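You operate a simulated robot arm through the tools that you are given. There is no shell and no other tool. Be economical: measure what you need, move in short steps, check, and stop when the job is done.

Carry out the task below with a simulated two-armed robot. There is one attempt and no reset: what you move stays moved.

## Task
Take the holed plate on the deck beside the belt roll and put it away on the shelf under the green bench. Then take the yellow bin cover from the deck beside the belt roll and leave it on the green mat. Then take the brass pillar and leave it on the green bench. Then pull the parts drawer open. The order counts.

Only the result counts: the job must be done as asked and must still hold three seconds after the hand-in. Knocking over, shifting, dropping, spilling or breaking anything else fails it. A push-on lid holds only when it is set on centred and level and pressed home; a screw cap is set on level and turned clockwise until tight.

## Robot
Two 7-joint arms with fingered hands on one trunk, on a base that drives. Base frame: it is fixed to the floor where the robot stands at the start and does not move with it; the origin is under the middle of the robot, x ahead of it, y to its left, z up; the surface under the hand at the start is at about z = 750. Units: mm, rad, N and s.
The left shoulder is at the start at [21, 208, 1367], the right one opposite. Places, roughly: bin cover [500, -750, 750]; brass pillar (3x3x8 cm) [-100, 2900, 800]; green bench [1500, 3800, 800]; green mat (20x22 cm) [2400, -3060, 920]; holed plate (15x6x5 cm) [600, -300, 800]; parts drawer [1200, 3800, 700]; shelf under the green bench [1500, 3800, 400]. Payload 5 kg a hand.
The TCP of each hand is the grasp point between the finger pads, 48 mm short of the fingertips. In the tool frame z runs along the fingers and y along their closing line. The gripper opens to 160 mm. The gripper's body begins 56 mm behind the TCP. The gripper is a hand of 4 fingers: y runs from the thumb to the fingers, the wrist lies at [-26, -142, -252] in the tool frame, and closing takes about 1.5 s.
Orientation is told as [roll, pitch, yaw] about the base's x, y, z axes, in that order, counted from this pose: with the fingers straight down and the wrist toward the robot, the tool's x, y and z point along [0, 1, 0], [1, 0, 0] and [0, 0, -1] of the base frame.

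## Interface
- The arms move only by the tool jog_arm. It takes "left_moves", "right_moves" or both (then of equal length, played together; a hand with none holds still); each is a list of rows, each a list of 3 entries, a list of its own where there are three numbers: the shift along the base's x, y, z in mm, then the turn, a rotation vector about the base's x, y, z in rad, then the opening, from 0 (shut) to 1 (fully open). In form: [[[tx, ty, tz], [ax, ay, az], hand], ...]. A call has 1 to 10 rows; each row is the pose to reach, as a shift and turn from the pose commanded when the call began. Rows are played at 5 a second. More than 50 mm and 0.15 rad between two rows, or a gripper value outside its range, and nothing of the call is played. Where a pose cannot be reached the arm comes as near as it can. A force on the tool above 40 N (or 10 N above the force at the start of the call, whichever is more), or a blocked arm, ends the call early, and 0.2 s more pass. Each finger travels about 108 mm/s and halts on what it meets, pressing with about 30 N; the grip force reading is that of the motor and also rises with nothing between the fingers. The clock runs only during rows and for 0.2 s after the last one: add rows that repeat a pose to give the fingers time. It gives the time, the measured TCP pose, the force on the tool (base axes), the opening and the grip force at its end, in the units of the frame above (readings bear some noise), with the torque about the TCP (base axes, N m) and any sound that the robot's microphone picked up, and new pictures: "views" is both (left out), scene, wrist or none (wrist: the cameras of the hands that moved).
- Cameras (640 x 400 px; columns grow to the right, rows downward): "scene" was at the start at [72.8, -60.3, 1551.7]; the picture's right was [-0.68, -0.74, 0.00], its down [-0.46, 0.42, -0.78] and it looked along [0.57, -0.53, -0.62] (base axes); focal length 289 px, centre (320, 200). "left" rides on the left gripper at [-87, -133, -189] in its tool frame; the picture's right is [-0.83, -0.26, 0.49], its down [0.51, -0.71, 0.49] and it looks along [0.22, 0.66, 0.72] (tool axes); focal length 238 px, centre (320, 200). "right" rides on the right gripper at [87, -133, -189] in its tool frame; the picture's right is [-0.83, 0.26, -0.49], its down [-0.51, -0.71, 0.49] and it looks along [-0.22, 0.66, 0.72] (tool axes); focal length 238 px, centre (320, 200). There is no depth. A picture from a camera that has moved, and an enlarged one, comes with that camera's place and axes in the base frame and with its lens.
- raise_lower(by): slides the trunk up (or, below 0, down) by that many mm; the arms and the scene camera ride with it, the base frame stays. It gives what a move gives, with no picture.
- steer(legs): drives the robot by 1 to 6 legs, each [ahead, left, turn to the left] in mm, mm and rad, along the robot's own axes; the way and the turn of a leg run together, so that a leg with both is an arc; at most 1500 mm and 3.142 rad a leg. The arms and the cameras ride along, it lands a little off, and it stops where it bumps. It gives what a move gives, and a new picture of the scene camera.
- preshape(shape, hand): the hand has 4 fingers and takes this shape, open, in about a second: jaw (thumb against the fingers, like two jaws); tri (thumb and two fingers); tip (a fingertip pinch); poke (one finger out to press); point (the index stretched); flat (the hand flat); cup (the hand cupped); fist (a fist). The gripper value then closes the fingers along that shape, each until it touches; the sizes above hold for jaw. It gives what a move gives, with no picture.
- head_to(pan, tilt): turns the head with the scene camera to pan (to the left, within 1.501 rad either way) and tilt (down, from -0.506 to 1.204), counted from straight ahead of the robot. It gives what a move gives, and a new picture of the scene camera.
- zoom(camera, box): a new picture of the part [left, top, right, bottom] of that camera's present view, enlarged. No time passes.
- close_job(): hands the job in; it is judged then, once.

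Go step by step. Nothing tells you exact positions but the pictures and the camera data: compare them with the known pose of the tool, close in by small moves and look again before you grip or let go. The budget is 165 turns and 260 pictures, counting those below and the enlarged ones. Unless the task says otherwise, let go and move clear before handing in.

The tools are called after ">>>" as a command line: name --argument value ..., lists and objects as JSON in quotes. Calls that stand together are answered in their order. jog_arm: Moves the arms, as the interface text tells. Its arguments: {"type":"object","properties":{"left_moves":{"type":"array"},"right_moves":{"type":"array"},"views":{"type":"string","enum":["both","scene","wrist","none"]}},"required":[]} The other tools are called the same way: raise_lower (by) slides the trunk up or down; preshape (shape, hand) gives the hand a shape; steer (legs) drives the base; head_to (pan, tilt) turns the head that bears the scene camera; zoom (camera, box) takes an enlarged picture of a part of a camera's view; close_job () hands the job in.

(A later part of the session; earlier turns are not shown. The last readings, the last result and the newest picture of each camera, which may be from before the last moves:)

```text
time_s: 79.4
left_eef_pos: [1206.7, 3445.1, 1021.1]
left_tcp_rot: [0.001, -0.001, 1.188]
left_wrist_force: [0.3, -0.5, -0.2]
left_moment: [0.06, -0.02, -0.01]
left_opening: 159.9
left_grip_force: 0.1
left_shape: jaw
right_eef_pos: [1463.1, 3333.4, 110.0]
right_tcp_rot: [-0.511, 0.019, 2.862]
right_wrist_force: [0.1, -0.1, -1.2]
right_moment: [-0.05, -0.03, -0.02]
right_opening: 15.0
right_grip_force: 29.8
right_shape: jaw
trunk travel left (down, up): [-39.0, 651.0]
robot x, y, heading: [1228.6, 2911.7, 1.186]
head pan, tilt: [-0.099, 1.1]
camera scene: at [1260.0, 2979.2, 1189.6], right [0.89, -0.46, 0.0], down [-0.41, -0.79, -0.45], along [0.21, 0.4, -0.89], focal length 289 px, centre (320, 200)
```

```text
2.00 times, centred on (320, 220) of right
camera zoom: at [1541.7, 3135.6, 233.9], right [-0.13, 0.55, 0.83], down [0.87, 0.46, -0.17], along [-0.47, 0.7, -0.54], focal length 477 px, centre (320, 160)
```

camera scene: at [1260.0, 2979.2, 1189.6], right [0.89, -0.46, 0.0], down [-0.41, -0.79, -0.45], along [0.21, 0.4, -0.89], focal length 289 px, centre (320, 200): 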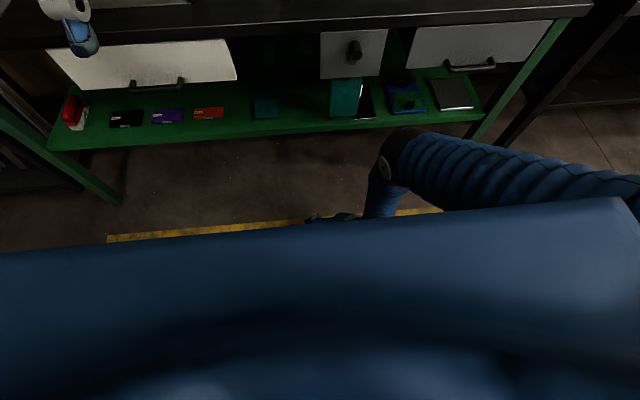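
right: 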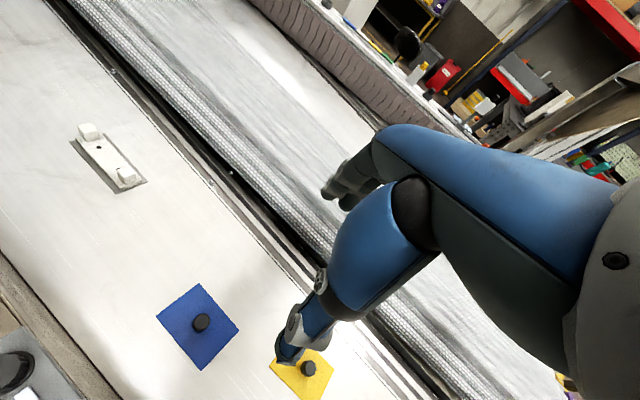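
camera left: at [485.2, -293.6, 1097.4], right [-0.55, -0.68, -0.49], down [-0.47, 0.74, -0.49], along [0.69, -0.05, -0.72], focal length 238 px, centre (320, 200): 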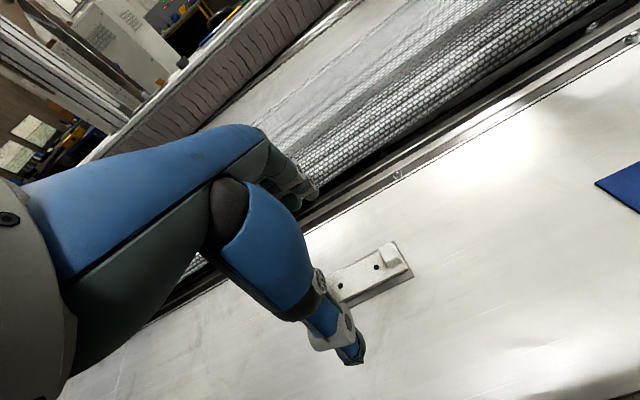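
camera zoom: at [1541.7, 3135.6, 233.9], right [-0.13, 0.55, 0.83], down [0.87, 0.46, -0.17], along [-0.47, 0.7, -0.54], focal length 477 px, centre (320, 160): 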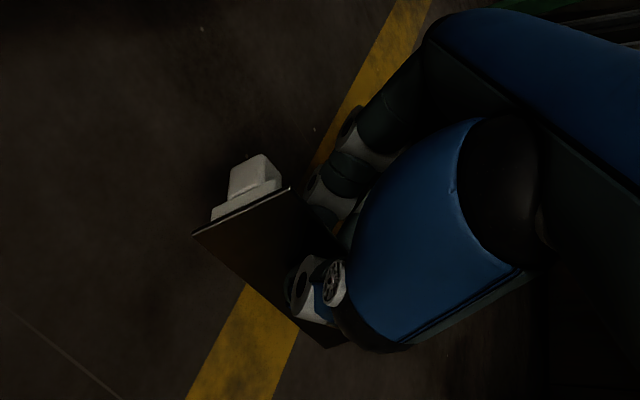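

The plate is firmly held across its thickness. For a clean placement I want to hand it to the left hand held at its near end; first I'll test whether the left arm can turn to the needed orientation.

>>> jog_arm --left_moves '[[[0, 0, -25], [0, 0, -0.148], 1], [[0, 0, -50], [0, 0, -0.296], 1], [[0, 0, -75], [0, 0, -0.444], 1], [[0, 0, -100], [0, 0, -0.592], 1], [[0, 0, -125], [0, 0, -0.74], 1], [[0, 0, -150], [0, 0, -0.888], 1], [[0, 0, -175], [0, 0, -1.036], 1], [[0, 0, -200], [0, 0, -1.184], 1], [[0, 0, -220], [0, 0, -1.332], 1], [[0, 0, -240], [0, 0, -1.48], 1]]' --views "none"

>>> jog_arm --left_moves '[[[0, 0, 0], [0.139, -0.055, 0], 1], [[0, 0, 0], [0.279, -0.11, 0], 1], [[0, 0, 0], [0.418, -0.165, 0], 1], [[0, 0, 0], [0.558, -0.22, 0], 1], [[0, 0, 0], [0.697, -0.275, 0], 1], [[0, 0, 0], [0.837, -0.33, 0], 1], [[0, 0, 0], [0.976, -0.385, 0], 1], [[0, 0, 0], [1.116, -0.44, 0], 1]]' --views "scene"

```text
time_s: 81.6
left_eef_pos: [1240.3, 3415.2, 867.1]
left_tcp_rot: [0.075, 0.026, 0.078]
left_wrist_force: [3.5, 2.8, -6.8]
left_moment: [-0.45, 0.15, -0.14]
left_opening: 160.0
left_grip_force: 0.1
left_shape: jaw
left hand out of reach, approached as far as the arm can: row 7, 8, 9, 10
right_eef_pos: [1461.9, 3334.3, 108.7]
right_tcp_rot: [-0.507, 0.02, 2.862]
right_wrist_force: [0.7, -1.5, -2.7]
right_moment: [0.05, 0.06, 0.03]
right_opening: 15.1
right_grip_force: 30.3
right_shape: jaw
trunk travel left (down, up): [-39.0, 651.0]
robot x, y, heading: [1232.5, 2913.2, 1.192]
head pan, tilt: [-0.099, 1.1]
```

```text
time_s: 83.4
left_eef_pos: [1258.0, 3485.9, 776.3]
left_tcp_rot: [1.182, -0.406, -0.161]
left_wrist_force: [0.2, -0.5, 1.8]
left_moment: [-0.2, 0.11, 0.01]
left_opening: 160.2
left_grip_force: 0.0
left_shape: jaw
left hand out of reach, approached as far as the arm can: row 2, 3, 4, 5, 6, 7, 8
right_eef_pos: [1461.4, 3334.4, 110.9]
right_tcp_rot: [-0.511, 0.017, 2.86]
right_wrist_force: [0.2, 1.2, -2.2]
right_moment: [-0.08, -0.04, -0.01]
right_opening: 15.1
right_grip_force: 30.7
right_shape: jaw
trunk travel left (down, up): [-39.0, 651.0]
robot x, y, heading: [1228.8, 2917.8, 1.186]
head pan, tilt: [-0.099, 1.1]
camera scene: at [1260.1, 2979.3, 1189.6], right [0.89, -0.46, 0.0], down [-0.41, -0.79, -0.45], along [0.21, 0.4, -0.89], focal length 289 px, centre (320, 200)
```

scene: 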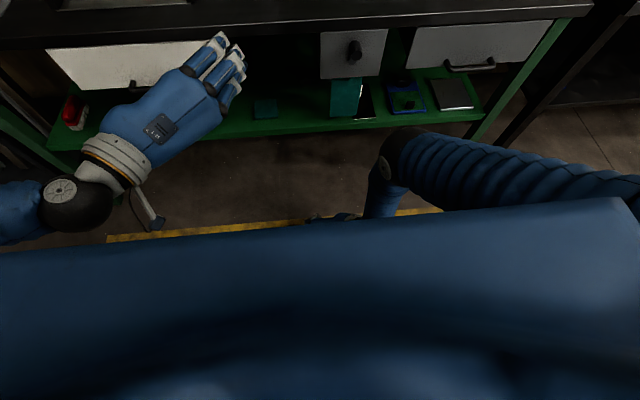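

>>> jog_arm --left_moves '[[[-10, 0, 5], [0.044, 0.133, 0], 1], [[-20, 0, 10], [0.088, 0.266, 0], 1], [[-30, 0, 15], [0.132, 0.399, 0], 1], [[-40, 0, 20], [0.176, 0.532, 0], 1], [[-50, 0, 20], [0.22, 0.665, 0], 1], [[-60, 0, 20], [0.264, 0.798, 0], 1], [[-60, 0, 20], [0.308, 0.931, 0], 1], [[-60, 0, 20], [0.352, 1.064, 0], 1], [[-60, 0, 20], [0.396, 1.197, 0], 1], [[-60, 0, 20], [0.44, 1.33, 0], 1]]' --views "scene"

```text
time_s: 85.6
left_eef_pos: [1225.7, 3524.7, 775.0]
left_tcp_rot: [1.469, 0.978, -0.052]
left_wrist_force: [1.3, 0.7, 0.1]
left_moment: [0.03, 0.01, -0.03]
left_opening: 159.7
left_grip_force: 0.1
left_shape: jaw
left hand out of reach, approached as far as the arm can: row 1, 2, 3, 4, 5, 6, 7, 8, 9, 10
right_eef_pos: [1461.6, 3334.0, 109.8]
right_tcp_rot: [-0.512, 0.02, 2.863]
right_wrist_force: [0.7, -0.5, -1.3]
right_moment: [-0.04, 0.08, 0.01]
right_opening: 15.0
right_grip_force: 30.1
right_shape: jaw
trunk travel left (down, up): [-39.0, 651.0]
robot x, y, heading: [1228.1, 2917.1, 1.191]
head pan, tilt: [-0.099, 1.1]
camera scene: at [1260.5, 2979.7, 1189.5], right [0.89, -0.46, 0.0], down [-0.41, -0.79, -0.45], along [0.21, 0.4, -0.89], focal length 289 px, centre (320, 200)
```

scene: 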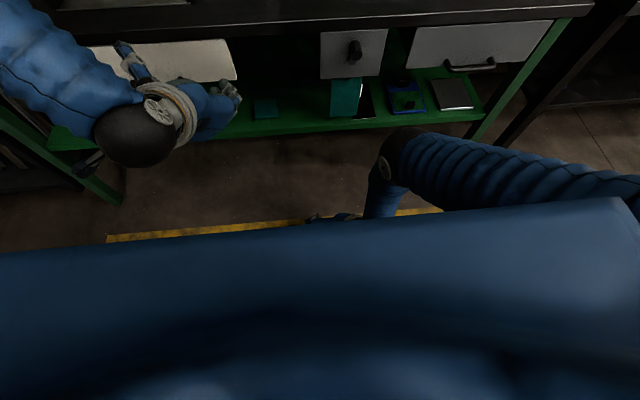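

The left arm can reach that orientation. I'll back away from the bench to get room and lift the plate to a handover height.

>>> steer --legs '[[-330, 0, 0]]'

>>> jog_arm --right_moves '[[[3, 8, 48], [0, 0, 0], 0], [[6, 16, 96], [0, 0, 0], 0], [[9, 24, 144], [0, 0, 0], 0], [[12, 32, 192], [0, 0, 0], 0], [[15, 42, 240], [0, 0, 0], 0], [[18, 52, 288], [0, 0, 0], 0], [[22, 62, 336], [0, 0, 0], 0], [[27, 75, 382], [0, 0, 0], 0], [[33, 90, 428], [0, 0, 0], 0], [[40, 105, 470], [0, 0, 0], 0]]' --views "none"

>>> head_to --pan 0.0 --tilt 0.85

```text
time_s: 87.8
left_eef_pos: [1102.2, 3222.7, 775.3]
left_tcp_rot: [1.467, 0.978, -0.056]
left_wrist_force: [0.3, -0.1, 0.9]
left_moment: [0.02, -0.02, 0.0]
left_opening: 159.8
left_grip_force: 0.0
left_shape: jaw
right_eef_pos: [1340.5, 3032.9, 110.1]
right_tcp_rot: [-0.512, 0.019, 2.861]
right_wrist_force: [-0.3, 0.4, -2.8]
right_moment: [-0.05, -0.01, -0.02]
right_opening: 15.0
right_grip_force: 30.5
right_shape: jaw
trunk travel left (down, up): [-39.0, 651.0]
robot x, y, heading: [1107.8, 2613.4, 1.191]
head pan, tilt: [-0.099, 1.1]
camera scene: at [1138.6, 2677.4, 1189.5], right [0.89, -0.46, 0.0], down [-0.41, -0.79, -0.45], along [0.21, 0.4, -0.89], focal length 289 px, centre (320, 200)
```

scene: 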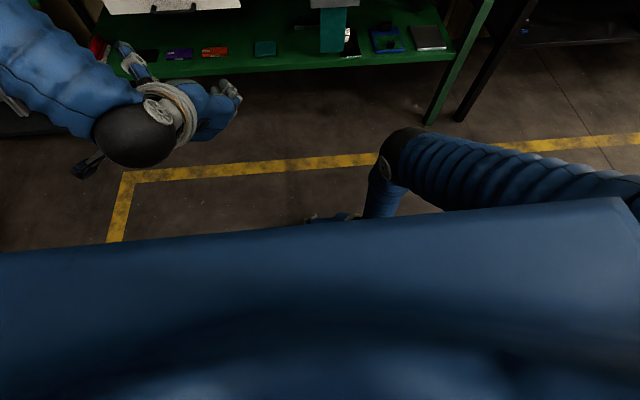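

```text
time_s: 90.0
left_eef_pos: [1102.2, 3222.9, 774.9]
left_tcp_rot: [1.467, 0.977, -0.051]
left_wrist_force: [0.5, -1.4, 0.5]
left_moment: [0.03, 0.02, 0.0]
left_opening: 159.9
left_grip_force: 0.0
left_shape: jaw
right_eef_pos: [1379.5, 3138.5, 579.6]
right_tcp_rot: [-0.51, 0.018, 2.864]
right_wrist_force: [-1.7, -1.1, -3.3]
right_moment: [0.12, -0.11, -0.06]
right_opening: 15.1
right_grip_force: 29.9
right_shape: jaw
trunk travel left (down, up): [-39.0, 651.0]
robot x, y, heading: [1107.4, 2616.0, 1.186]
head pan, tilt: [-0.099, 1.1]
```

```text
time_s: 90.7
left_eef_pos: [1102.0, 3223.2, 774.2]
left_tcp_rot: [1.467, 0.976, -0.054]
left_wrist_force: [0.4, -0.3, -0.1]
left_moment: [-0.01, 0.03, 0.04]
left_opening: 159.7
left_grip_force: 0.1
left_shape: jaw
right_eef_pos: [1380.2, 3139.5, 578.7]
right_tcp_rot: [-0.511, 0.021, 2.862]
right_wrist_force: [-0.5, 0.6, -1.4]
right_moment: [-0.01, -0.02, -0.02]
right_opening: 15.1
right_grip_force: 29.8
right_shape: jaw
trunk travel left (down, up): [-39.0, 651.0]
robot x, y, heading: [1110.1, 2616.8, 1.19]
head pan, tilt: [0.0, 0.85]
camera scene: at [1138.6, 2694.3, 1207.1], right [0.93, -0.37, 0.0], down [-0.28, -0.7, -0.66], along [0.25, 0.61, -0.75], focal length 289 px, centre (320, 200)
```

scene: 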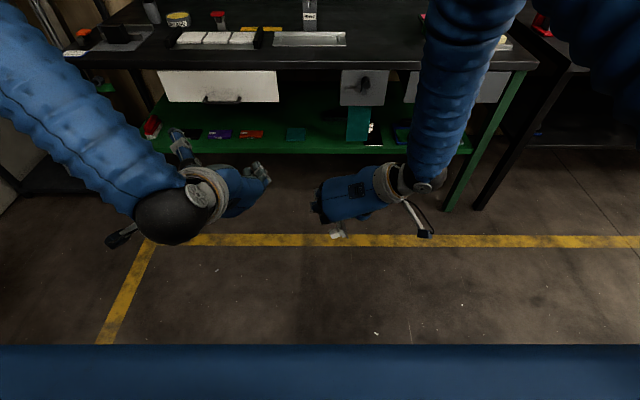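

Now I'll move the plate farther out with the right hand, then bring the left hand behind its near end, thumb left, fingers right.

>>> jog_arm --right_moves '[[[1, 40, 10], [0, 0, 0], 0], [[2, 80, 20], [0, 0, 0], 0], [[4, 120, 30], [0, 0, 0], 0], [[5, 165, 41], [0, 0, 0], 0], [[5, 165, 41], [0, 0, 0], 0]]' --views "none"

>>> jog_arm --left_moves '[[[21, -9, -19], [-0.012, -0.097, -0.023], 1], [[43, -19, -38], [-0.024, -0.195, -0.046], 1], [[64, -28, -57], [-0.036, -0.292, -0.069], 1], [[86, -37, -76], [-0.048, -0.389, -0.092], 1], [[107, -46, -95], [-0.06, -0.487, -0.115], 1], [[128, -56, -114], [-0.072, -0.584, -0.137], 1], [[150, -65, -133], [-0.084, -0.681, -0.16], 1], [[171, -74, -152], [-0.096, -0.778, -0.183], 1], [[193, -84, -171], [-0.108, -0.876, -0.206], 1], [[214, -93, -190], [-0.12, -0.973, -0.229], 1]]' --views "scene"

>>> zoom --camera "left" --box '[0, 0, 640, 400]'

```text
time_s: 91.9
left_eef_pos: [1103.0, 3222.9, 773.6]
left_tcp_rot: [1.464, 0.978, -0.053]
left_wrist_force: [-0.5, -0.6, 0.5]
left_moment: [0.0, -0.03, 0.0]
left_opening: 159.9
left_grip_force: 0.0
left_shape: jaw
right_eef_pos: [1386.7, 3300.3, 621.5]
right_tcp_rot: [-0.51, 0.02, 2.862]
right_wrist_force: [0.5, 0.9, -2.7]
right_moment: [-0.05, 0.02, 0.02]
right_opening: 14.8
right_grip_force: 30.3
right_shape: jaw
trunk travel left (down, up): [-39.0, 651.0]
robot x, y, heading: [1105.2, 2613.0, 1.185]
head pan, tilt: [0.0, 0.85]
```

```text
time_s: 94.1
left_eef_pos: [1316.4, 3130.0, 584.1]
left_tcp_rot: [1.512, -0.002, -0.277]
left_wrist_force: [0.3, 1.3, 0.8]
left_moment: [-0.02, 0.02, 0.0]
left_opening: 159.8
left_grip_force: 0.0
left_shape: jaw
right_eef_pos: [1387.4, 3300.2, 621.9]
right_tcp_rot: [-0.511, 0.02, 2.864]
right_wrist_force: [-0.4, -0.2, -2.4]
right_moment: [-0.05, -0.02, 0.01]
right_opening: 14.7
right_grip_force: 30.2
right_shape: jaw
trunk travel left (down, up): [-39.0, 651.0]
robot x, y, heading: [1112.4, 2610.6, 1.188]
head pan, tilt: [0.0, 0.85]
camera scene: at [1138.7, 2694.4, 1207.2], right [0.93, -0.37, 0.0], down [-0.28, -0.7, -0.66], along [0.25, 0.61, -0.75], focal length 289 px, centre (320, 200)
```

scene: 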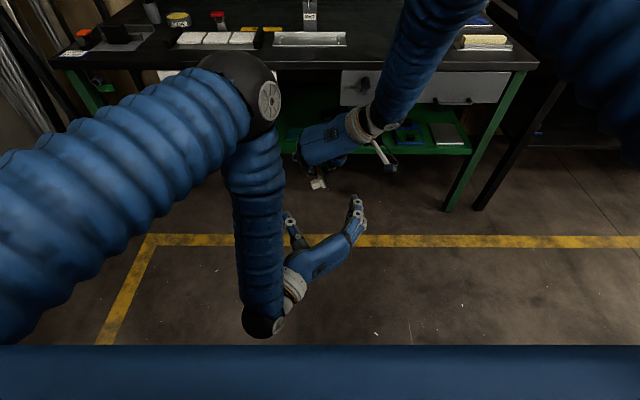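

```text
1.00 times, centred on (320, 200) of left (not enlarged: the box is as wide or as high as the picture)
camera zoom: at [1135.5, 2978.4, 507.7], right [-0.13, 0.49, -0.86], down [-0.54, 0.69, 0.48], along [0.83, 0.53, 0.18], focal length 238 px, centre (320, 200)
```

zoom: 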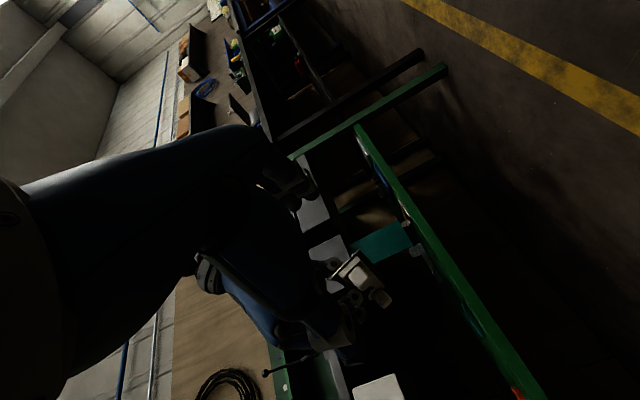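

>>> zoom --camera "scene" --box '[250, 130, 410, 230]'

>>> zoom --camera "left" --box '[256, 180, 448, 300]'

>>> zoom --camera "right" --box '[100, 80, 420, 280]'

```text
4.00 times, centred on (330, 180) of scene
camera zoom: at [1138.7, 2694.4, 1207.2], right [0.93, -0.37, 0.0], down [-0.28, -0.7, -0.66], along [0.25, 0.61, -0.75], focal length 1155 px, centre (280, 280)
```

zoom: 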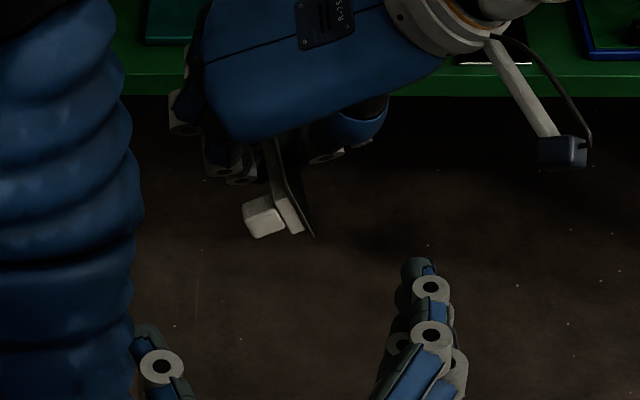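

```text
3.33 times, centred on (352, 240) of left
camera zoom: at [1135.5, 2978.4, 507.7], right [-0.13, 0.49, -0.86], down [-0.54, 0.69, 0.48], along [0.83, 0.53, 0.18], focal length 794 px, centre (213, 67)
```

zoom: 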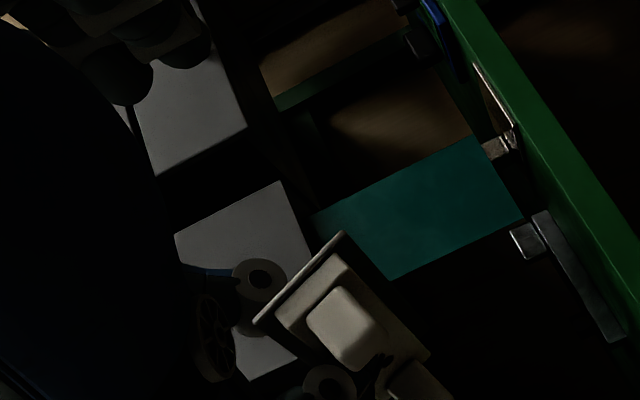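

```text
2.00 times, centred on (260, 180) of right
camera zoom: at [1465.9, 3102.6, 746.1], right [-0.13, 0.55, 0.83], down [0.87, 0.46, -0.17], along [-0.47, 0.7, -0.54], focal length 477 px, centre (440, 240)
```

zoom: 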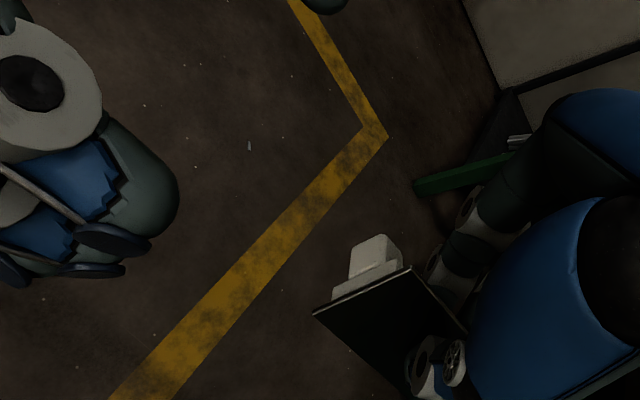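

Triangulating, the near end of the plate is at about [1384, 3254, 587] and it leans 25°. I'll match the lean with the left hand, narrow the opening, and slide forward onto the near end.

>>> jog_arm --left_moves '[[[4, 0, -2], [-0.04, -0.138, 0], 0.85], [[8, 0, -4], [-0.08, -0.276, 0], 0.7], [[13, 0, -7], [-0.119, -0.413, 0], 0.58], [[21, 28, -7], [-0.119, -0.413, 0], 0.58], [[28, 52, -7], [-0.119, -0.413, 0], 0.58], [[28, 52, -7], [-0.119, -0.413, 0], 0.58]]' --views "none"

>>> zoom --camera "scene" --box '[250, 130, 410, 230]'

>>> zoom --camera "right" --box '[100, 80, 420, 280]'

```text
time_s: 95.5
left_eef_pos: [1345.4, 3181.3, 576.5]
left_tcp_rot: [1.512, -0.427, -0.277]
left_wrist_force: [0.3, -0.2, 0.3]
left_moment: [-0.02, 0.0, -0.02]
left_opening: 93.1
left_grip_force: 0.1
left_shape: jaw
right_eef_pos: [1386.8, 3301.6, 622.6]
right_tcp_rot: [-0.51, 0.019, 2.861]
right_wrist_force: [-0.6, 0.7, -1.2]
right_moment: [-0.03, 0.02, -0.01]
right_opening: 15.0
right_grip_force: 29.8
right_shape: jaw
trunk travel left (down, up): [-39.0, 651.0]
robot x, y, heading: [1105.8, 2613.4, 1.19]
head pan, tilt: [0.0, 0.85]
```

```text
4.00 times, centred on (330, 180) of scene
camera zoom: at [1138.6, 2694.4, 1207.2], right [0.93, -0.37, 0.0], down [-0.28, -0.7, -0.66], along [0.25, 0.61, -0.75], focal length 1155 px, centre (280, 280)
```

zoom: 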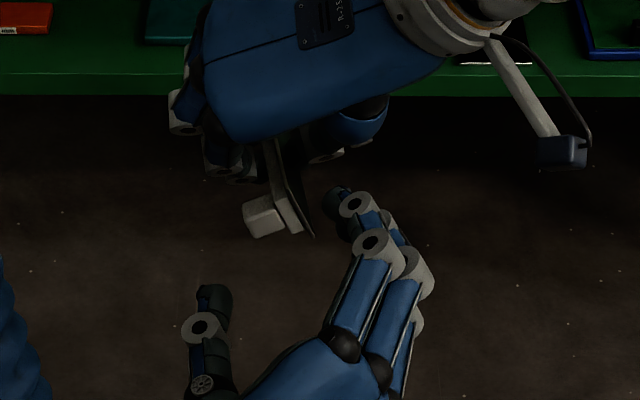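

```text
2.00 times, centred on (260, 180) of right
camera zoom: at [1465.7, 3102.7, 746.2], right [-0.13, 0.55, 0.83], down [0.87, 0.46, -0.17], along [-0.47, 0.7, -0.54], focal length 477 px, centre (440, 240)
```

zoom: 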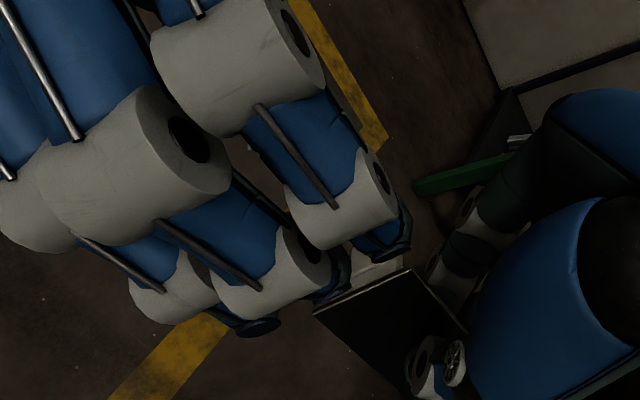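

>>> jog_arm --left_moves '[[[4, 20, 0], [0, 0, 0], 0.58], [[9, 40, 0], [0, 0, 0], 0.58], [[13, 59, 0], [0, 0, 0], 0.58], [[13, 59, 0], [0, 0, 0], 0.58]]' --views "none"

>>> zoom --camera "scene" --box '[250, 130, 410, 230]'

>>> zoom --camera "left" --box '[256, 160, 448, 280]'

```text
time_s: 96.5
left_eef_pos: [1358.3, 3239.3, 575.8]
left_tcp_rot: [1.511, -0.428, -0.28]
left_wrist_force: [-3.8, -9.3, 0.6]
left_moment: [0.58, -0.33, -0.35]
left_opening: 93.2
left_grip_force: 0.0
left_shape: jaw
right_eef_pos: [1386.2, 3301.8, 622.9]
right_tcp_rot: [-0.513, 0.021, 2.86]
right_wrist_force: [3.6, 9.6, -2.1]
right_moment: [-0.17, 0.05, 0.31]
right_opening: 14.9
right_grip_force: 30.1
right_shape: jaw
trunk travel left (down, up): [-39.0, 651.0]
robot x, y, heading: [1107.8, 2616.3, 1.185]
head pan, tilt: [0.0, 0.85]
```

```text
4.00 times, centred on (330, 180) of scene
camera zoom: at [1138.7, 2694.4, 1207.2], right [0.93, -0.37, 0.0], down [-0.28, -0.7, -0.66], along [0.25, 0.61, -0.75], focal length 1155 px, centre (280, 280)
```

zoom: 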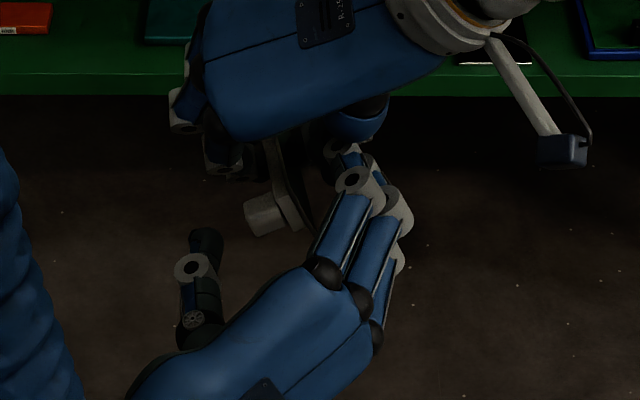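

```text
3.33 times, centred on (352, 220) of left
camera zoom: at [1218.5, 3075.8, 451.5], right [0.24, 0.38, -0.89], down [-0.67, 0.73, 0.14], along [0.71, 0.56, 0.43], focal length 794 px, centre (213, 133)
```

zoom: 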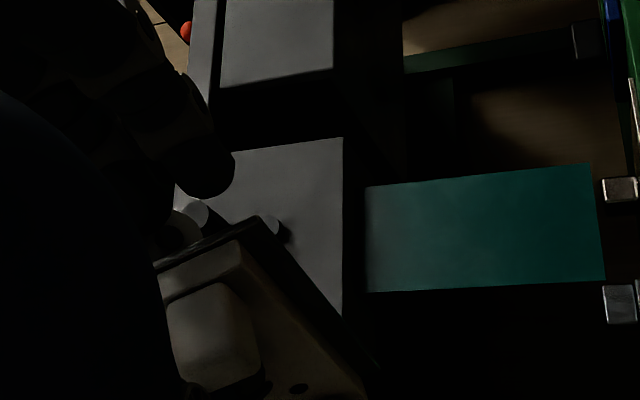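

Slight contact between left fingers and right thumb. Back off 10 mm and close the left hand on the end.

>>> jog_arm --left_moves '[[[-3, -10, 0], [0, 0, 0], 0.58], [[-3, -10, 0], [0, 0, 0], 0.4], [[-3, -10, 0], [0, 0, 0], 0.2], [[-3, -10, 0], [0, 0, 0], 0.0], [[-3, -10, 0], [0, 0, 0], 0.0], [[-3, -10, 0], [0, 0, 0], 0.0], [[-3, -10, 0], [0, 0, 0], 0.0]]' --views "none"

>>> zoom --camera "scene" --box '[250, 130, 410, 230]'

>>> zoom --camera "right" --box '[160, 120, 400, 270]'

```text
time_s: 98.1
left_eef_pos: [1354.3, 3230.0, 575.4]
left_tcp_rot: [1.511, -0.43, -0.279]
left_wrist_force: [1.2, 4.0, 0.5]
left_moment: [0.02, 0.07, 0.03]
left_opening: 36.4
left_grip_force: 29.8
left_shape: jaw
right_eef_pos: [1385.6, 3301.5, 621.8]
right_tcp_rot: [-0.509, 0.019, 2.862]
right_wrist_force: [-1.0, -3.6, -2.2]
right_moment: [-0.18, -0.02, 0.04]
right_opening: 14.7
right_grip_force: 29.9
right_shape: jaw
trunk travel left (down, up): [-39.0, 651.0]
robot x, y, heading: [1108.2, 2617.8, 1.19]
head pan, tilt: [0.0, 0.85]
```

```text
4.00 times, centred on (330, 180) of scene
camera zoom: at [1138.6, 2694.4, 1207.2], right [0.93, -0.37, 0.0], down [-0.28, -0.7, -0.66], along [0.25, 0.61, -0.75], focal length 1155 px, centre (280, 280)
```

zoom: 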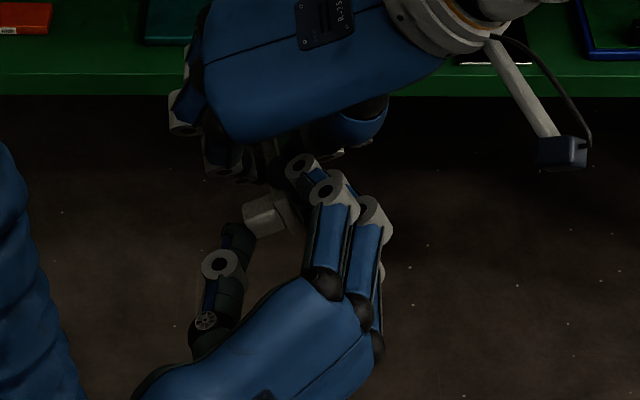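

```text
2.67 times, centred on (280, 195) of right
camera zoom: at [1465.8, 3102.4, 746.1], right [-0.13, 0.55, 0.83], down [0.87, 0.46, -0.17], along [-0.47, 0.7, -0.54], focal length 636 px, centre (427, 213)
```

zoom: 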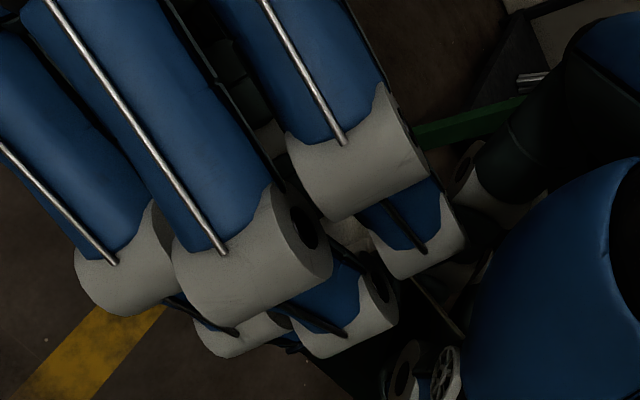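

The thumb only catches the block's corner. I'll open slightly, move 14 mm forward with fingers more curled, and close again.

>>> jog_arm --left_moves '[[[0, 0, 0], [0, 0, 0], 0.36], [[0, 0, 0], [0, 0, 0], 0.4], [[2, 7, 0], [0, 0, 0], 0.4], [[4, 14, 0], [0, 0, 0], 0.4], [[5, 17, 0], [0, 0, 0], 0.3], [[5, 17, 0], [0, 0, 0], 0.1], [[5, 17, 0], [0, 0, 0], 0.0], [[5, 17, 0], [0, 0, 0], 0.0], [[5, 17, 0], [0, 0, 0], 0.0]]' --views "none"

>>> zoom --camera "scene" --box '[282, 150, 378, 210]'

>>> zoom --camera "left" --box '[256, 200, 448, 320]'

```text
time_s: 100.1
left_eef_pos: [1359.5, 3246.1, 576.7]
left_tcp_rot: [1.512, -0.429, -0.278]
left_wrist_force: [-2.7, 1.9, 0.0]
left_moment: [-0.09, 0.06, 0.15]
left_opening: 38.9
left_grip_force: 29.7
left_shape: jaw
right_eef_pos: [1385.8, 3301.0, 622.8]
right_tcp_rot: [-0.511, 0.018, 2.862]
right_wrist_force: [3.8, -1.4, -0.4]
right_moment: [-0.09, -0.11, 0.04]
right_opening: 14.7
right_grip_force: 29.5
right_shape: jaw
trunk travel left (down, up): [-39.0, 651.0]
robot x, y, heading: [1105.8, 2612.2, 1.192]
head pan, tilt: [0.0, 0.85]
```

```text
6.67 times, centred on (330, 180) of scene
camera zoom: at [1138.7, 2694.4, 1207.2], right [0.93, -0.37, 0.0], down [-0.28, -0.7, -0.66], along [0.25, 0.61, -0.75], focal length 1925 px, centre (253, 333)
```

zoom: 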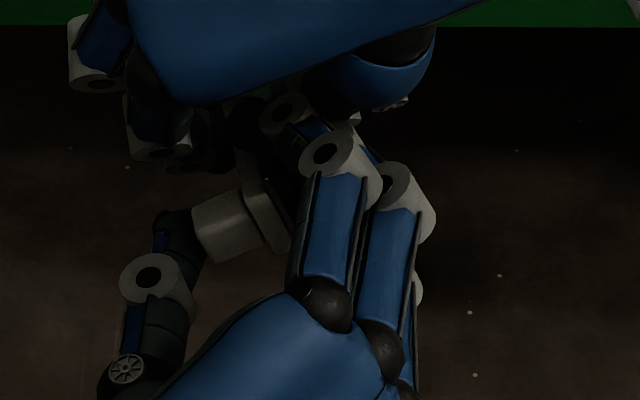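

```text
3.33 times, centred on (352, 260) of left
camera zoom: at [1220.2, 3083.8, 453.0], right [0.24, 0.39, -0.89], down [-0.67, 0.73, 0.14], along [0.7, 0.56, 0.43], focal length 794 px, centre (213, 0)
```

zoom: 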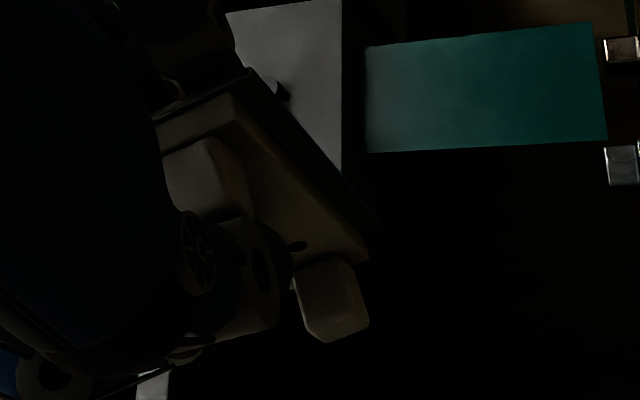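

The thumb now presses on the block's face and the fingers on the sheet. I'll open the right hand and lift it straight up away.

>>> jog_arm --right_moves '[[[0, 0, 0], [0, 0, 0], 0.2], [[0, 0, 0], [0, 0, 0], 0.4], [[0, 0, 0], [0, 0, 0], 0.45], [[0, 0, 0], [0, 0, 0], 0.45], [[2, 4, 20], [0, 0, 0], 0.45], [[4, 8, 45], [0, 0, 0], 0.45], [[6, 12, 80], [0, 0, 0], 0.45], [[20, 12, 120], [0, 0, 0], 0.45]]' --views "none"

>>> zoom --camera "scene" --box '[250, 110, 410, 210]'

>>> zoom --camera "right" --box '[0, 0, 640, 400]'

```text
time_s: 101.9
left_eef_pos: [1359.5, 3247.9, 577.8]
left_tcp_rot: [1.511, -0.43, -0.278]
left_wrist_force: [-0.3, -0.5, -1.0]
left_moment: [-0.15, 0.08, 0.0]
left_opening: 38.8
left_grip_force: 29.8
left_shape: jaw
right_eef_pos: [1404.9, 3313.5, 740.5]
right_tcp_rot: [-0.51, 0.021, 2.865]
right_wrist_force: [-1.6, -1.4, -0.9]
right_moment: [0.15, -0.08, -0.06]
right_opening: 71.5
right_grip_force: 0.1
right_shape: jaw
trunk travel left (down, up): [-39.0, 651.0]
robot x, y, heading: [1103.5, 2612.1, 1.188]
head pan, tilt: [0.0, 0.85]
```

```text
4.00 times, centred on (330, 160) of scene
camera zoom: at [1138.4, 2693.9, 1207.3], right [0.93, -0.37, 0.0], down [-0.28, -0.7, -0.66], along [0.25, 0.61, -0.75], focal length 1155 px, centre (280, 360)
```

zoom: 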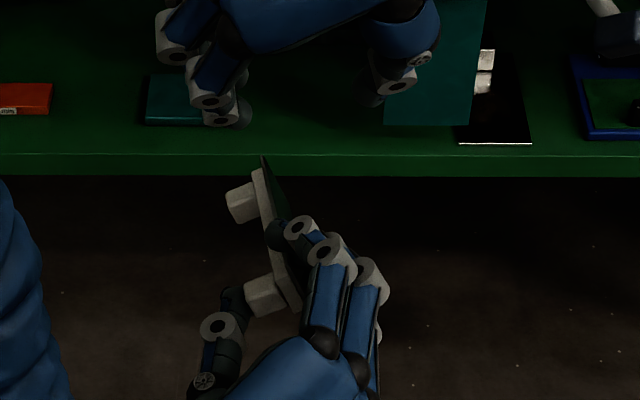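

```text
1.00 times, centred on (320, 200) of right (not enlarged: the box is as wide or as high as the picture)
camera zoom: at [1484.8, 3114.9, 865.0], right [-0.13, 0.55, 0.83], down [0.87, 0.46, -0.17], along [-0.47, 0.7, -0.54], focal length 238 px, centre (320, 200)
```

zoom: 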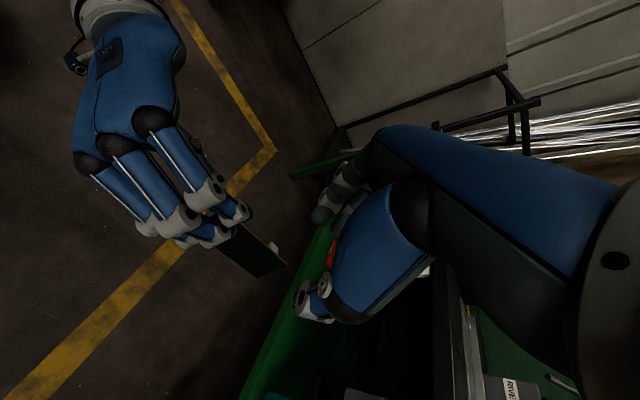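

Handover worked. Now retract the right arm, and roll the left hand so that the plate's bottom turns down.

>>> jog_arm --right_moves '[[[10, -10, 35], [0, 0, -0.1], 0.45], [[30, -35, 65], [0, 0, -0.2], 0.45], [[52, -65, 90], [0, 0, -0.3], 0.45], [[77, -98, 110], [0, 0, -0.4], 0.45], [[102, -132, 130], [0, 0, -0.5], 0.45], [[128, -168, 147], [0, 0, -0.6], 0.45], [[154, -204, 162], [0, 0, -0.7], 0.45], [[180, -240, 176], [0, 0, -0.8], 0.45], [[206, -275, 188], [0, 0, -0.9], 0.45], [[232, -309, 200], [0, 0, -1.0], 0.45]]' --left_moves '[[[0, 0, 0], [0, 0, 0], 0], [[0, 0, 0], [0, 0, 0], 0], [[0, 0, 0], [0.03, 0.106, 0], 0], [[0, 0, 0], [0.061, 0.211, 0], 0], [[0, 0, 0], [0.091, 0.317, 0], 0], [[0, 0, 0], [0.122, 0.423, 0], 0], [[0, 0, 0], [0.152, 0.529, 0], 0], [[0, 0, 0], [0.183, 0.634, 0], 0], [[0, 0, 0], [0.213, 0.74, 0], 0], [[0, 0, 0], [0.244, 0.846, 0], 0]]' --views "none"

>>> jog_arm --left_moves '[[[0, 0, 0], [0.03, 0.106, 0], 0], [[0, 0, 0], [0.061, 0.211, 0], 0], [[0, 0, 0], [0.091, 0.317, 0], 0], [[0, 0, 0], [0.122, 0.423, 0], 0], [[0, 0, 0], [0.152, 0.529, 0], 0], [[0, 0, 0], [0.183, 0.634, 0], 0], [[0, 0, 0], [0.213, 0.74, 0], 0], [[0, 0, 0], [0.244, 0.846, 0], 0], [[0, 0, 0], [0.274, 0.952, 0], 0], [[0, 0, 0], [0.305, 1.057, 0], 0]]' --views "scene"

```text
time_s: 104.1
left_eef_pos: [1357.9, 3247.1, 576.7]
left_tcp_rot: [1.512, 0.452, -0.277]
left_wrist_force: [-1.5, 1.9, -0.5]
left_moment: [-0.14, -0.03, -0.2]
left_opening: 39.0
left_grip_force: 30.5
left_shape: jaw
right_eef_pos: [1638.1, 3002.9, 941.2]
right_tcp_rot: [-0.513, 0.02, 1.865]
right_wrist_force: [-1.3, 0.5, 0.4]
right_moment: [-0.1, -0.12, -0.04]
right_opening: 72.0
right_grip_force: 0.2
right_shape: jaw
trunk travel left (down, up): [-39.0, 651.0]
robot x, y, heading: [1109.9, 2613.7, 1.193]
head pan, tilt: [0.0, 0.85]
```

```text
time_s: 106.3
left_eef_pos: [1342.2, 3252.3, 578.8]
left_tcp_rot: [1.518, 1.261, -0.28]
left_wrist_force: [0.2, 0.4, -0.9]
left_moment: [-0.14, 0.08, -0.02]
left_opening: 38.9
left_grip_force: 29.7
left_shape: jaw
left hand out of reach, approached as far as the arm can: row 8, 9, 10
right_eef_pos: [1639.2, 3002.8, 941.5]
right_tcp_rot: [-0.512, 0.019, 1.864]
right_wrist_force: [0.0, -0.4, 0.1]
right_moment: [-0.01, 0.03, 0.0]
right_opening: 72.2
right_grip_force: 0.1
right_shape: jaw
trunk travel left (down, up): [-39.0, 651.0]
robot x, y, heading: [1106.0, 2615.1, 1.188]
head pan, tilt: [0.0, 0.85]
camera scene: at [1138.9, 2694.2, 1207.2], right [0.93, -0.37, 0.0], down [-0.28, -0.7, -0.66], along [0.25, 0.61, -0.75], focal length 289 px, centre (320, 200)
```

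scene: 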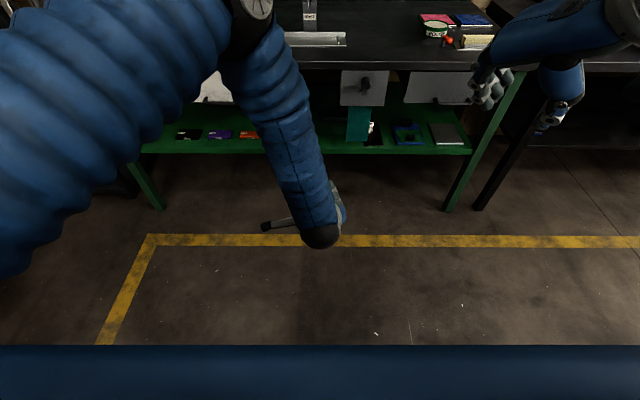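

The left hand is almost rolled (72°). I'll extend it toward the slot line, finish the roll and straighten it.

>>> jog_arm --left_moves '[[[14, 20, -8], [0.012, 0.043, -0.013], 0], [[28, 41, -17], [0.025, 0.085, -0.026], 0], [[42, 61, -26], [0.037, 0.128, -0.039], 0], [[57, 82, -35], [0.049, 0.17, -0.051], 0], [[71, 102, -44], [0.061, 0.213, -0.064], 0], [[85, 123, -52], [0.074, 0.255, -0.077], 0], [[99, 143, -60], [0.086, 0.298, -0.09], 0], [[115, 143, -60], [0.086, 0.298, -0.09], 0]]' --views "scene"

>>> zoom --camera "right" --box '[0, 0, 640, 400]'

```text
time_s: 108.1
left_eef_pos: [1342.8, 3450.5, 524.4]
left_tcp_rot: [1.318, 1.461, -0.65]
left_wrist_force: [-0.2, -0.3, -0.3]
left_moment: [-0.1, 0.08, -0.01]
left_opening: 38.9
left_grip_force: 29.7
left_shape: jaw
left hand out of reach, approached as far as the arm can: row 1, 2, 3, 4, 5, 6, 7, 8
right_eef_pos: [1639.0, 3003.1, 941.7]
right_tcp_rot: [-0.513, 0.02, 1.861]
right_wrist_force: [-0.4, -0.3, -0.1]
right_moment: [0.02, 0.02, -0.03]
right_opening: 72.2
right_grip_force: 0.0
right_shape: jaw
trunk travel left (down, up): [-39.0, 651.0]
robot x, y, heading: [1104.2, 2612.4, 1.19]
head pan, tilt: [0.0, 0.85]
camera scene: at [1138.8, 2694.7, 1207.1], right [0.93, -0.37, 0.0], down [-0.28, -0.7, -0.66], along [0.25, 0.61, -0.75], focal length 289 px, centre (320, 200)
```

scene: 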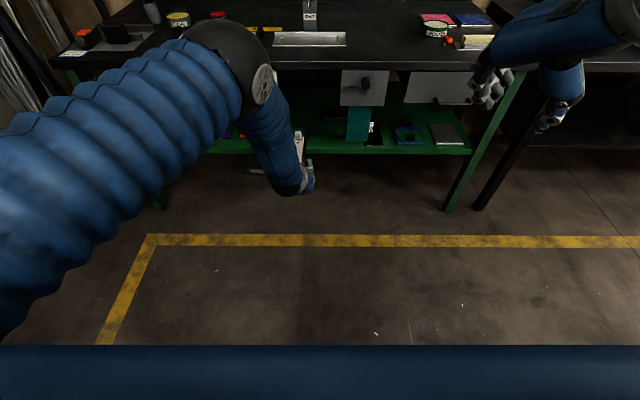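

```text
1.00 times, centred on (320, 200) of right (not enlarged: the box is as wide or as high as the picture)
camera zoom: at [1516.2, 2829.0, 1065.6], right [0.39, 0.4, 0.83], down [0.86, -0.49, -0.17], along [0.33, 0.77, -0.54], focal length 238 px, centre (320, 200)
```

zoom: 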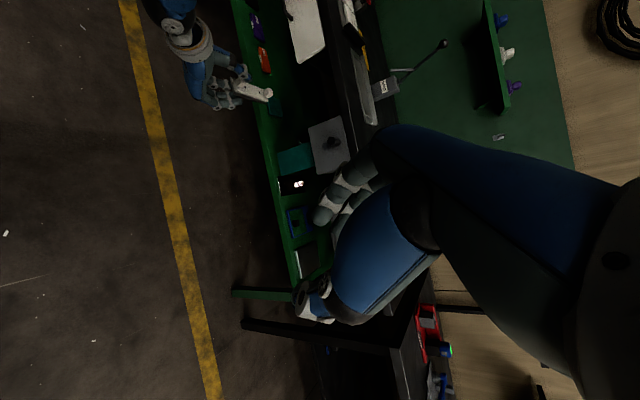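

The plate is now right-side up and level in the left hand. I'll drive right 112 mm and forward 100 mm, then check with the right wrist camera.

>>> steer --legs '[[0, -112, 0], [95, 0, 0]]'

>>> zoom --camera "right" --box '[150, 30, 342, 150]'

>>> zoom --camera "scene" --box '[220, 80, 412, 200]'

```text
time_s: 110.0
left_eef_pos: [1482.8, 3497.2, 523.6]
left_tcp_rot: [1.306, 1.462, -0.662]
left_wrist_force: [-0.1, 0.4, -2.3]
left_moment: [-0.02, 0.09, -0.04]
left_opening: 38.9
left_grip_force: 30.1
left_shape: jaw
right_eef_pos: [1778.7, 3048.5, 939.6]
right_tcp_rot: [-0.509, 0.022, 1.862]
right_wrist_force: [0.9, 0.7, -0.2]
right_moment: [-0.09, 0.0, -0.02]
right_opening: 72.0
right_grip_force: 0.2
right_shape: jaw
trunk travel left (down, up): [-39.0, 651.0]
robot x, y, heading: [1247.3, 2659.9, 1.184]
head pan, tilt: [0.0, 0.85]
camera scene: at [1277.9, 2742.0, 1207.0], right [0.93, -0.37, 0.0], down [-0.28, -0.7, -0.66], along [0.25, 0.61, -0.75], focal length 289 px, centre (320, 200)
```

scene: 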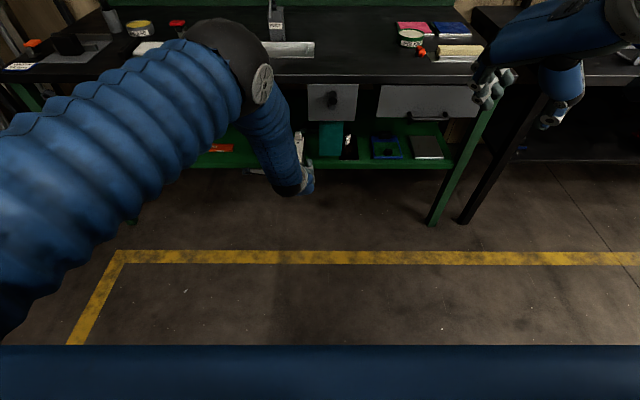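

```text
3.33 times, centred on (246, 90) of right
camera zoom: at [1655.3, 2876.0, 1065.0], right [0.39, 0.41, 0.83], down [0.86, -0.49, -0.17], along [0.34, 0.77, -0.54], focal length 794 px, centre (567, 567)
```

zoom: 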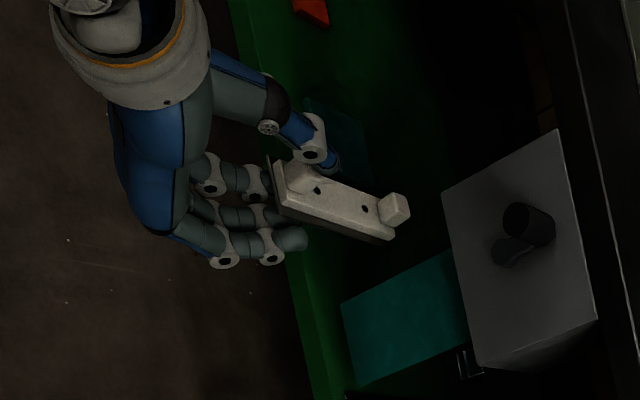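

```text
3.33 times, centred on (316, 140) of scene
camera zoom: at [1277.9, 2742.0, 1207.0], right [0.93, -0.37, 0.0], down [-0.28, -0.7, -0.66], along [0.25, 0.61, -0.75], focal length 962 px, centre (333, 400)
```

zoom: 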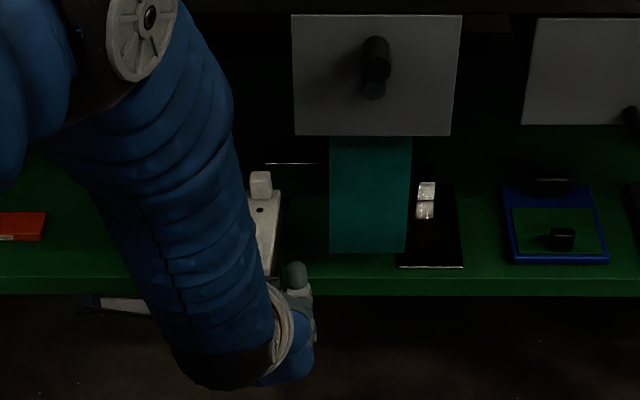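

Alignment is good: the plate is well left of the hanging panel. Lowering to just above shelf height, then forward by the base.

>>> jog_arm --left_moves '[[[0, 0, -25], [0, 0, 0], 0], [[0, 0, -50], [0, 0, 0], 0], [[0, 0, -68], [0, 0, 0], 0], [[0, 0, -68], [0, 0, 0], 0]]' --views "none"

>>> zoom --camera "right" --box '[150, 30, 342, 150]'

>>> zoom --camera "scene" --box '[220, 80, 412, 200]'

```text
time_s: 111.0
left_eef_pos: [1482.1, 3496.9, 457.3]
left_tcp_rot: [1.321, 1.461, -0.647]
left_wrist_force: [-0.3, 0.2, 0.4]
left_moment: [-0.16, 0.08, 0.02]
left_opening: 38.7
left_grip_force: 30.0
left_shape: jaw
right_eef_pos: [1778.5, 3048.1, 941.8]
right_tcp_rot: [-0.511, 0.02, 1.861]
right_wrist_force: [-0.3, 0.2, -0.2]
right_moment: [-0.02, -0.01, -0.03]
right_opening: 72.0
right_grip_force: 0.2
right_shape: jaw
trunk travel left (down, up): [-39.0, 651.0]
robot x, y, heading: [1243.1, 2659.4, 1.188]
head pan, tilt: [0.0, 0.85]
```

```text
3.33 times, centred on (246, 90) of right
camera zoom: at [1654.8, 2874.9, 1065.6], right [0.39, 0.4, 0.83], down [0.86, -0.49, -0.17], along [0.34, 0.77, -0.54], focal length 794 px, centre (567, 567)
```

zoom: 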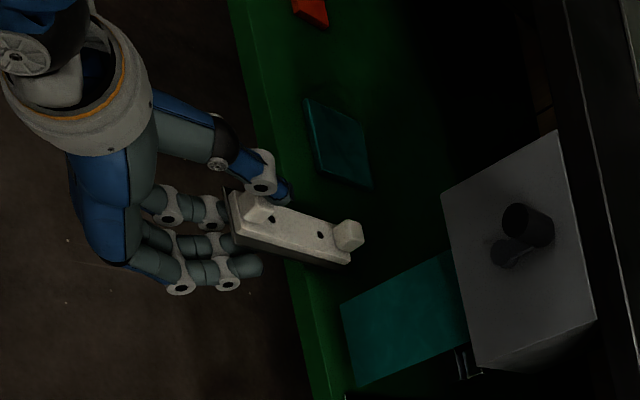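

```text
3.33 times, centred on (316, 140) of scene
camera zoom: at [1277.3, 2740.8, 1207.2], right [0.93, -0.37, 0.0], down [-0.28, -0.7, -0.66], along [0.25, 0.61, -0.75], focal length 962 px, centre (333, 400)
```

zoom: 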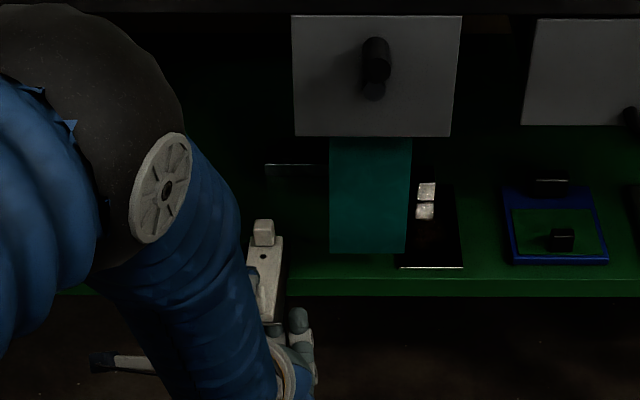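

>>> steer --legs '[[80, 0, 0]]'

>>> zoom --camera "right" --box '[150, 30, 342, 150]'

>>> zoom --camera "scene" --box '[220, 100, 380, 200]'

```text
time_s: 112.2
left_eef_pos: [1506.4, 3560.6, 453.4]
left_tcp_rot: [1.252, 1.456, -0.717]
left_wrist_force: [-5.4, -9.5, 9.8]
left_moment: [0.08, 0.13, 0.02]
left_opening: 38.5
left_grip_force: 29.8
left_shape: jaw
right_eef_pos: [1804.1, 3116.8, 941.5]
right_tcp_rot: [-0.512, 0.018, 1.865]
right_wrist_force: [0.0, 0.4, 0.4]
right_moment: [-0.01, 0.0, 0.04]
right_opening: 71.8
right_grip_force: 0.0
right_shape: jaw
trunk travel left (down, up): [-39.0, 651.0]
robot x, y, heading: [1269.7, 2726.8, 1.186]
head pan, tilt: [0.0, 0.85]
stopped in leg 1: the force on the tool passed its limit at 48 N (the readings are from after the stop); the commanded pose is now the measured one
camera scene: at [1304.0, 2807.8, 1207.3], right [0.93, -0.37, 0.0], down [-0.28, -0.7, -0.66], along [0.25, 0.61, -0.75], focal length 289 px, centre (320, 200)
```

scene: 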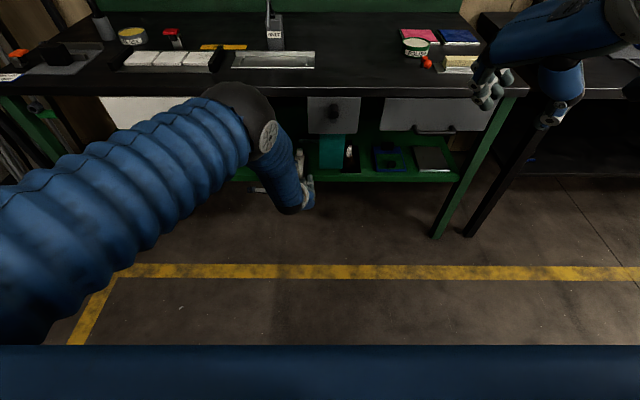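

```text
3.33 times, centred on (246, 90) of right
camera zoom: at [1681.3, 2942.8, 1065.8], right [0.39, 0.4, 0.83], down [0.86, -0.48, -0.17], along [0.33, 0.78, -0.54], focal length 794 px, centre (567, 567)
```

zoom: 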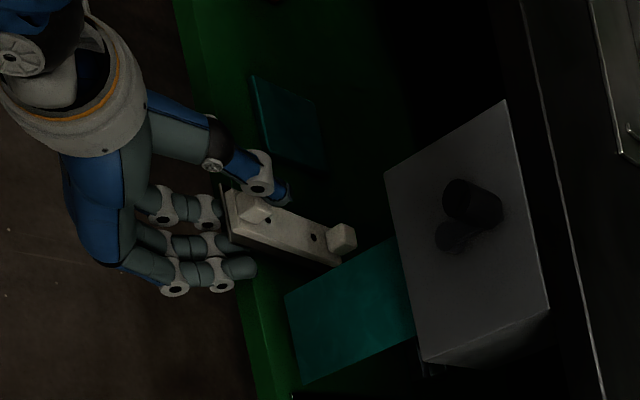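

```text
4.00 times, centred on (300, 150) of scene
camera zoom: at [1304.0, 2807.8, 1207.3], right [0.93, -0.37, 0.0], down [-0.28, -0.7, -0.66], along [0.25, 0.61, -0.75], focal length 1155 px, centre (400, 400)
```

zoom: 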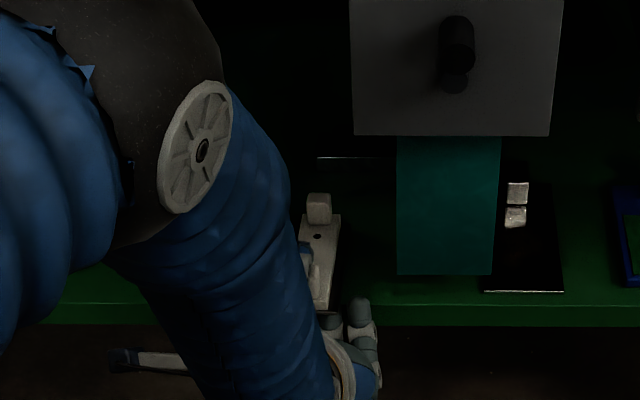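

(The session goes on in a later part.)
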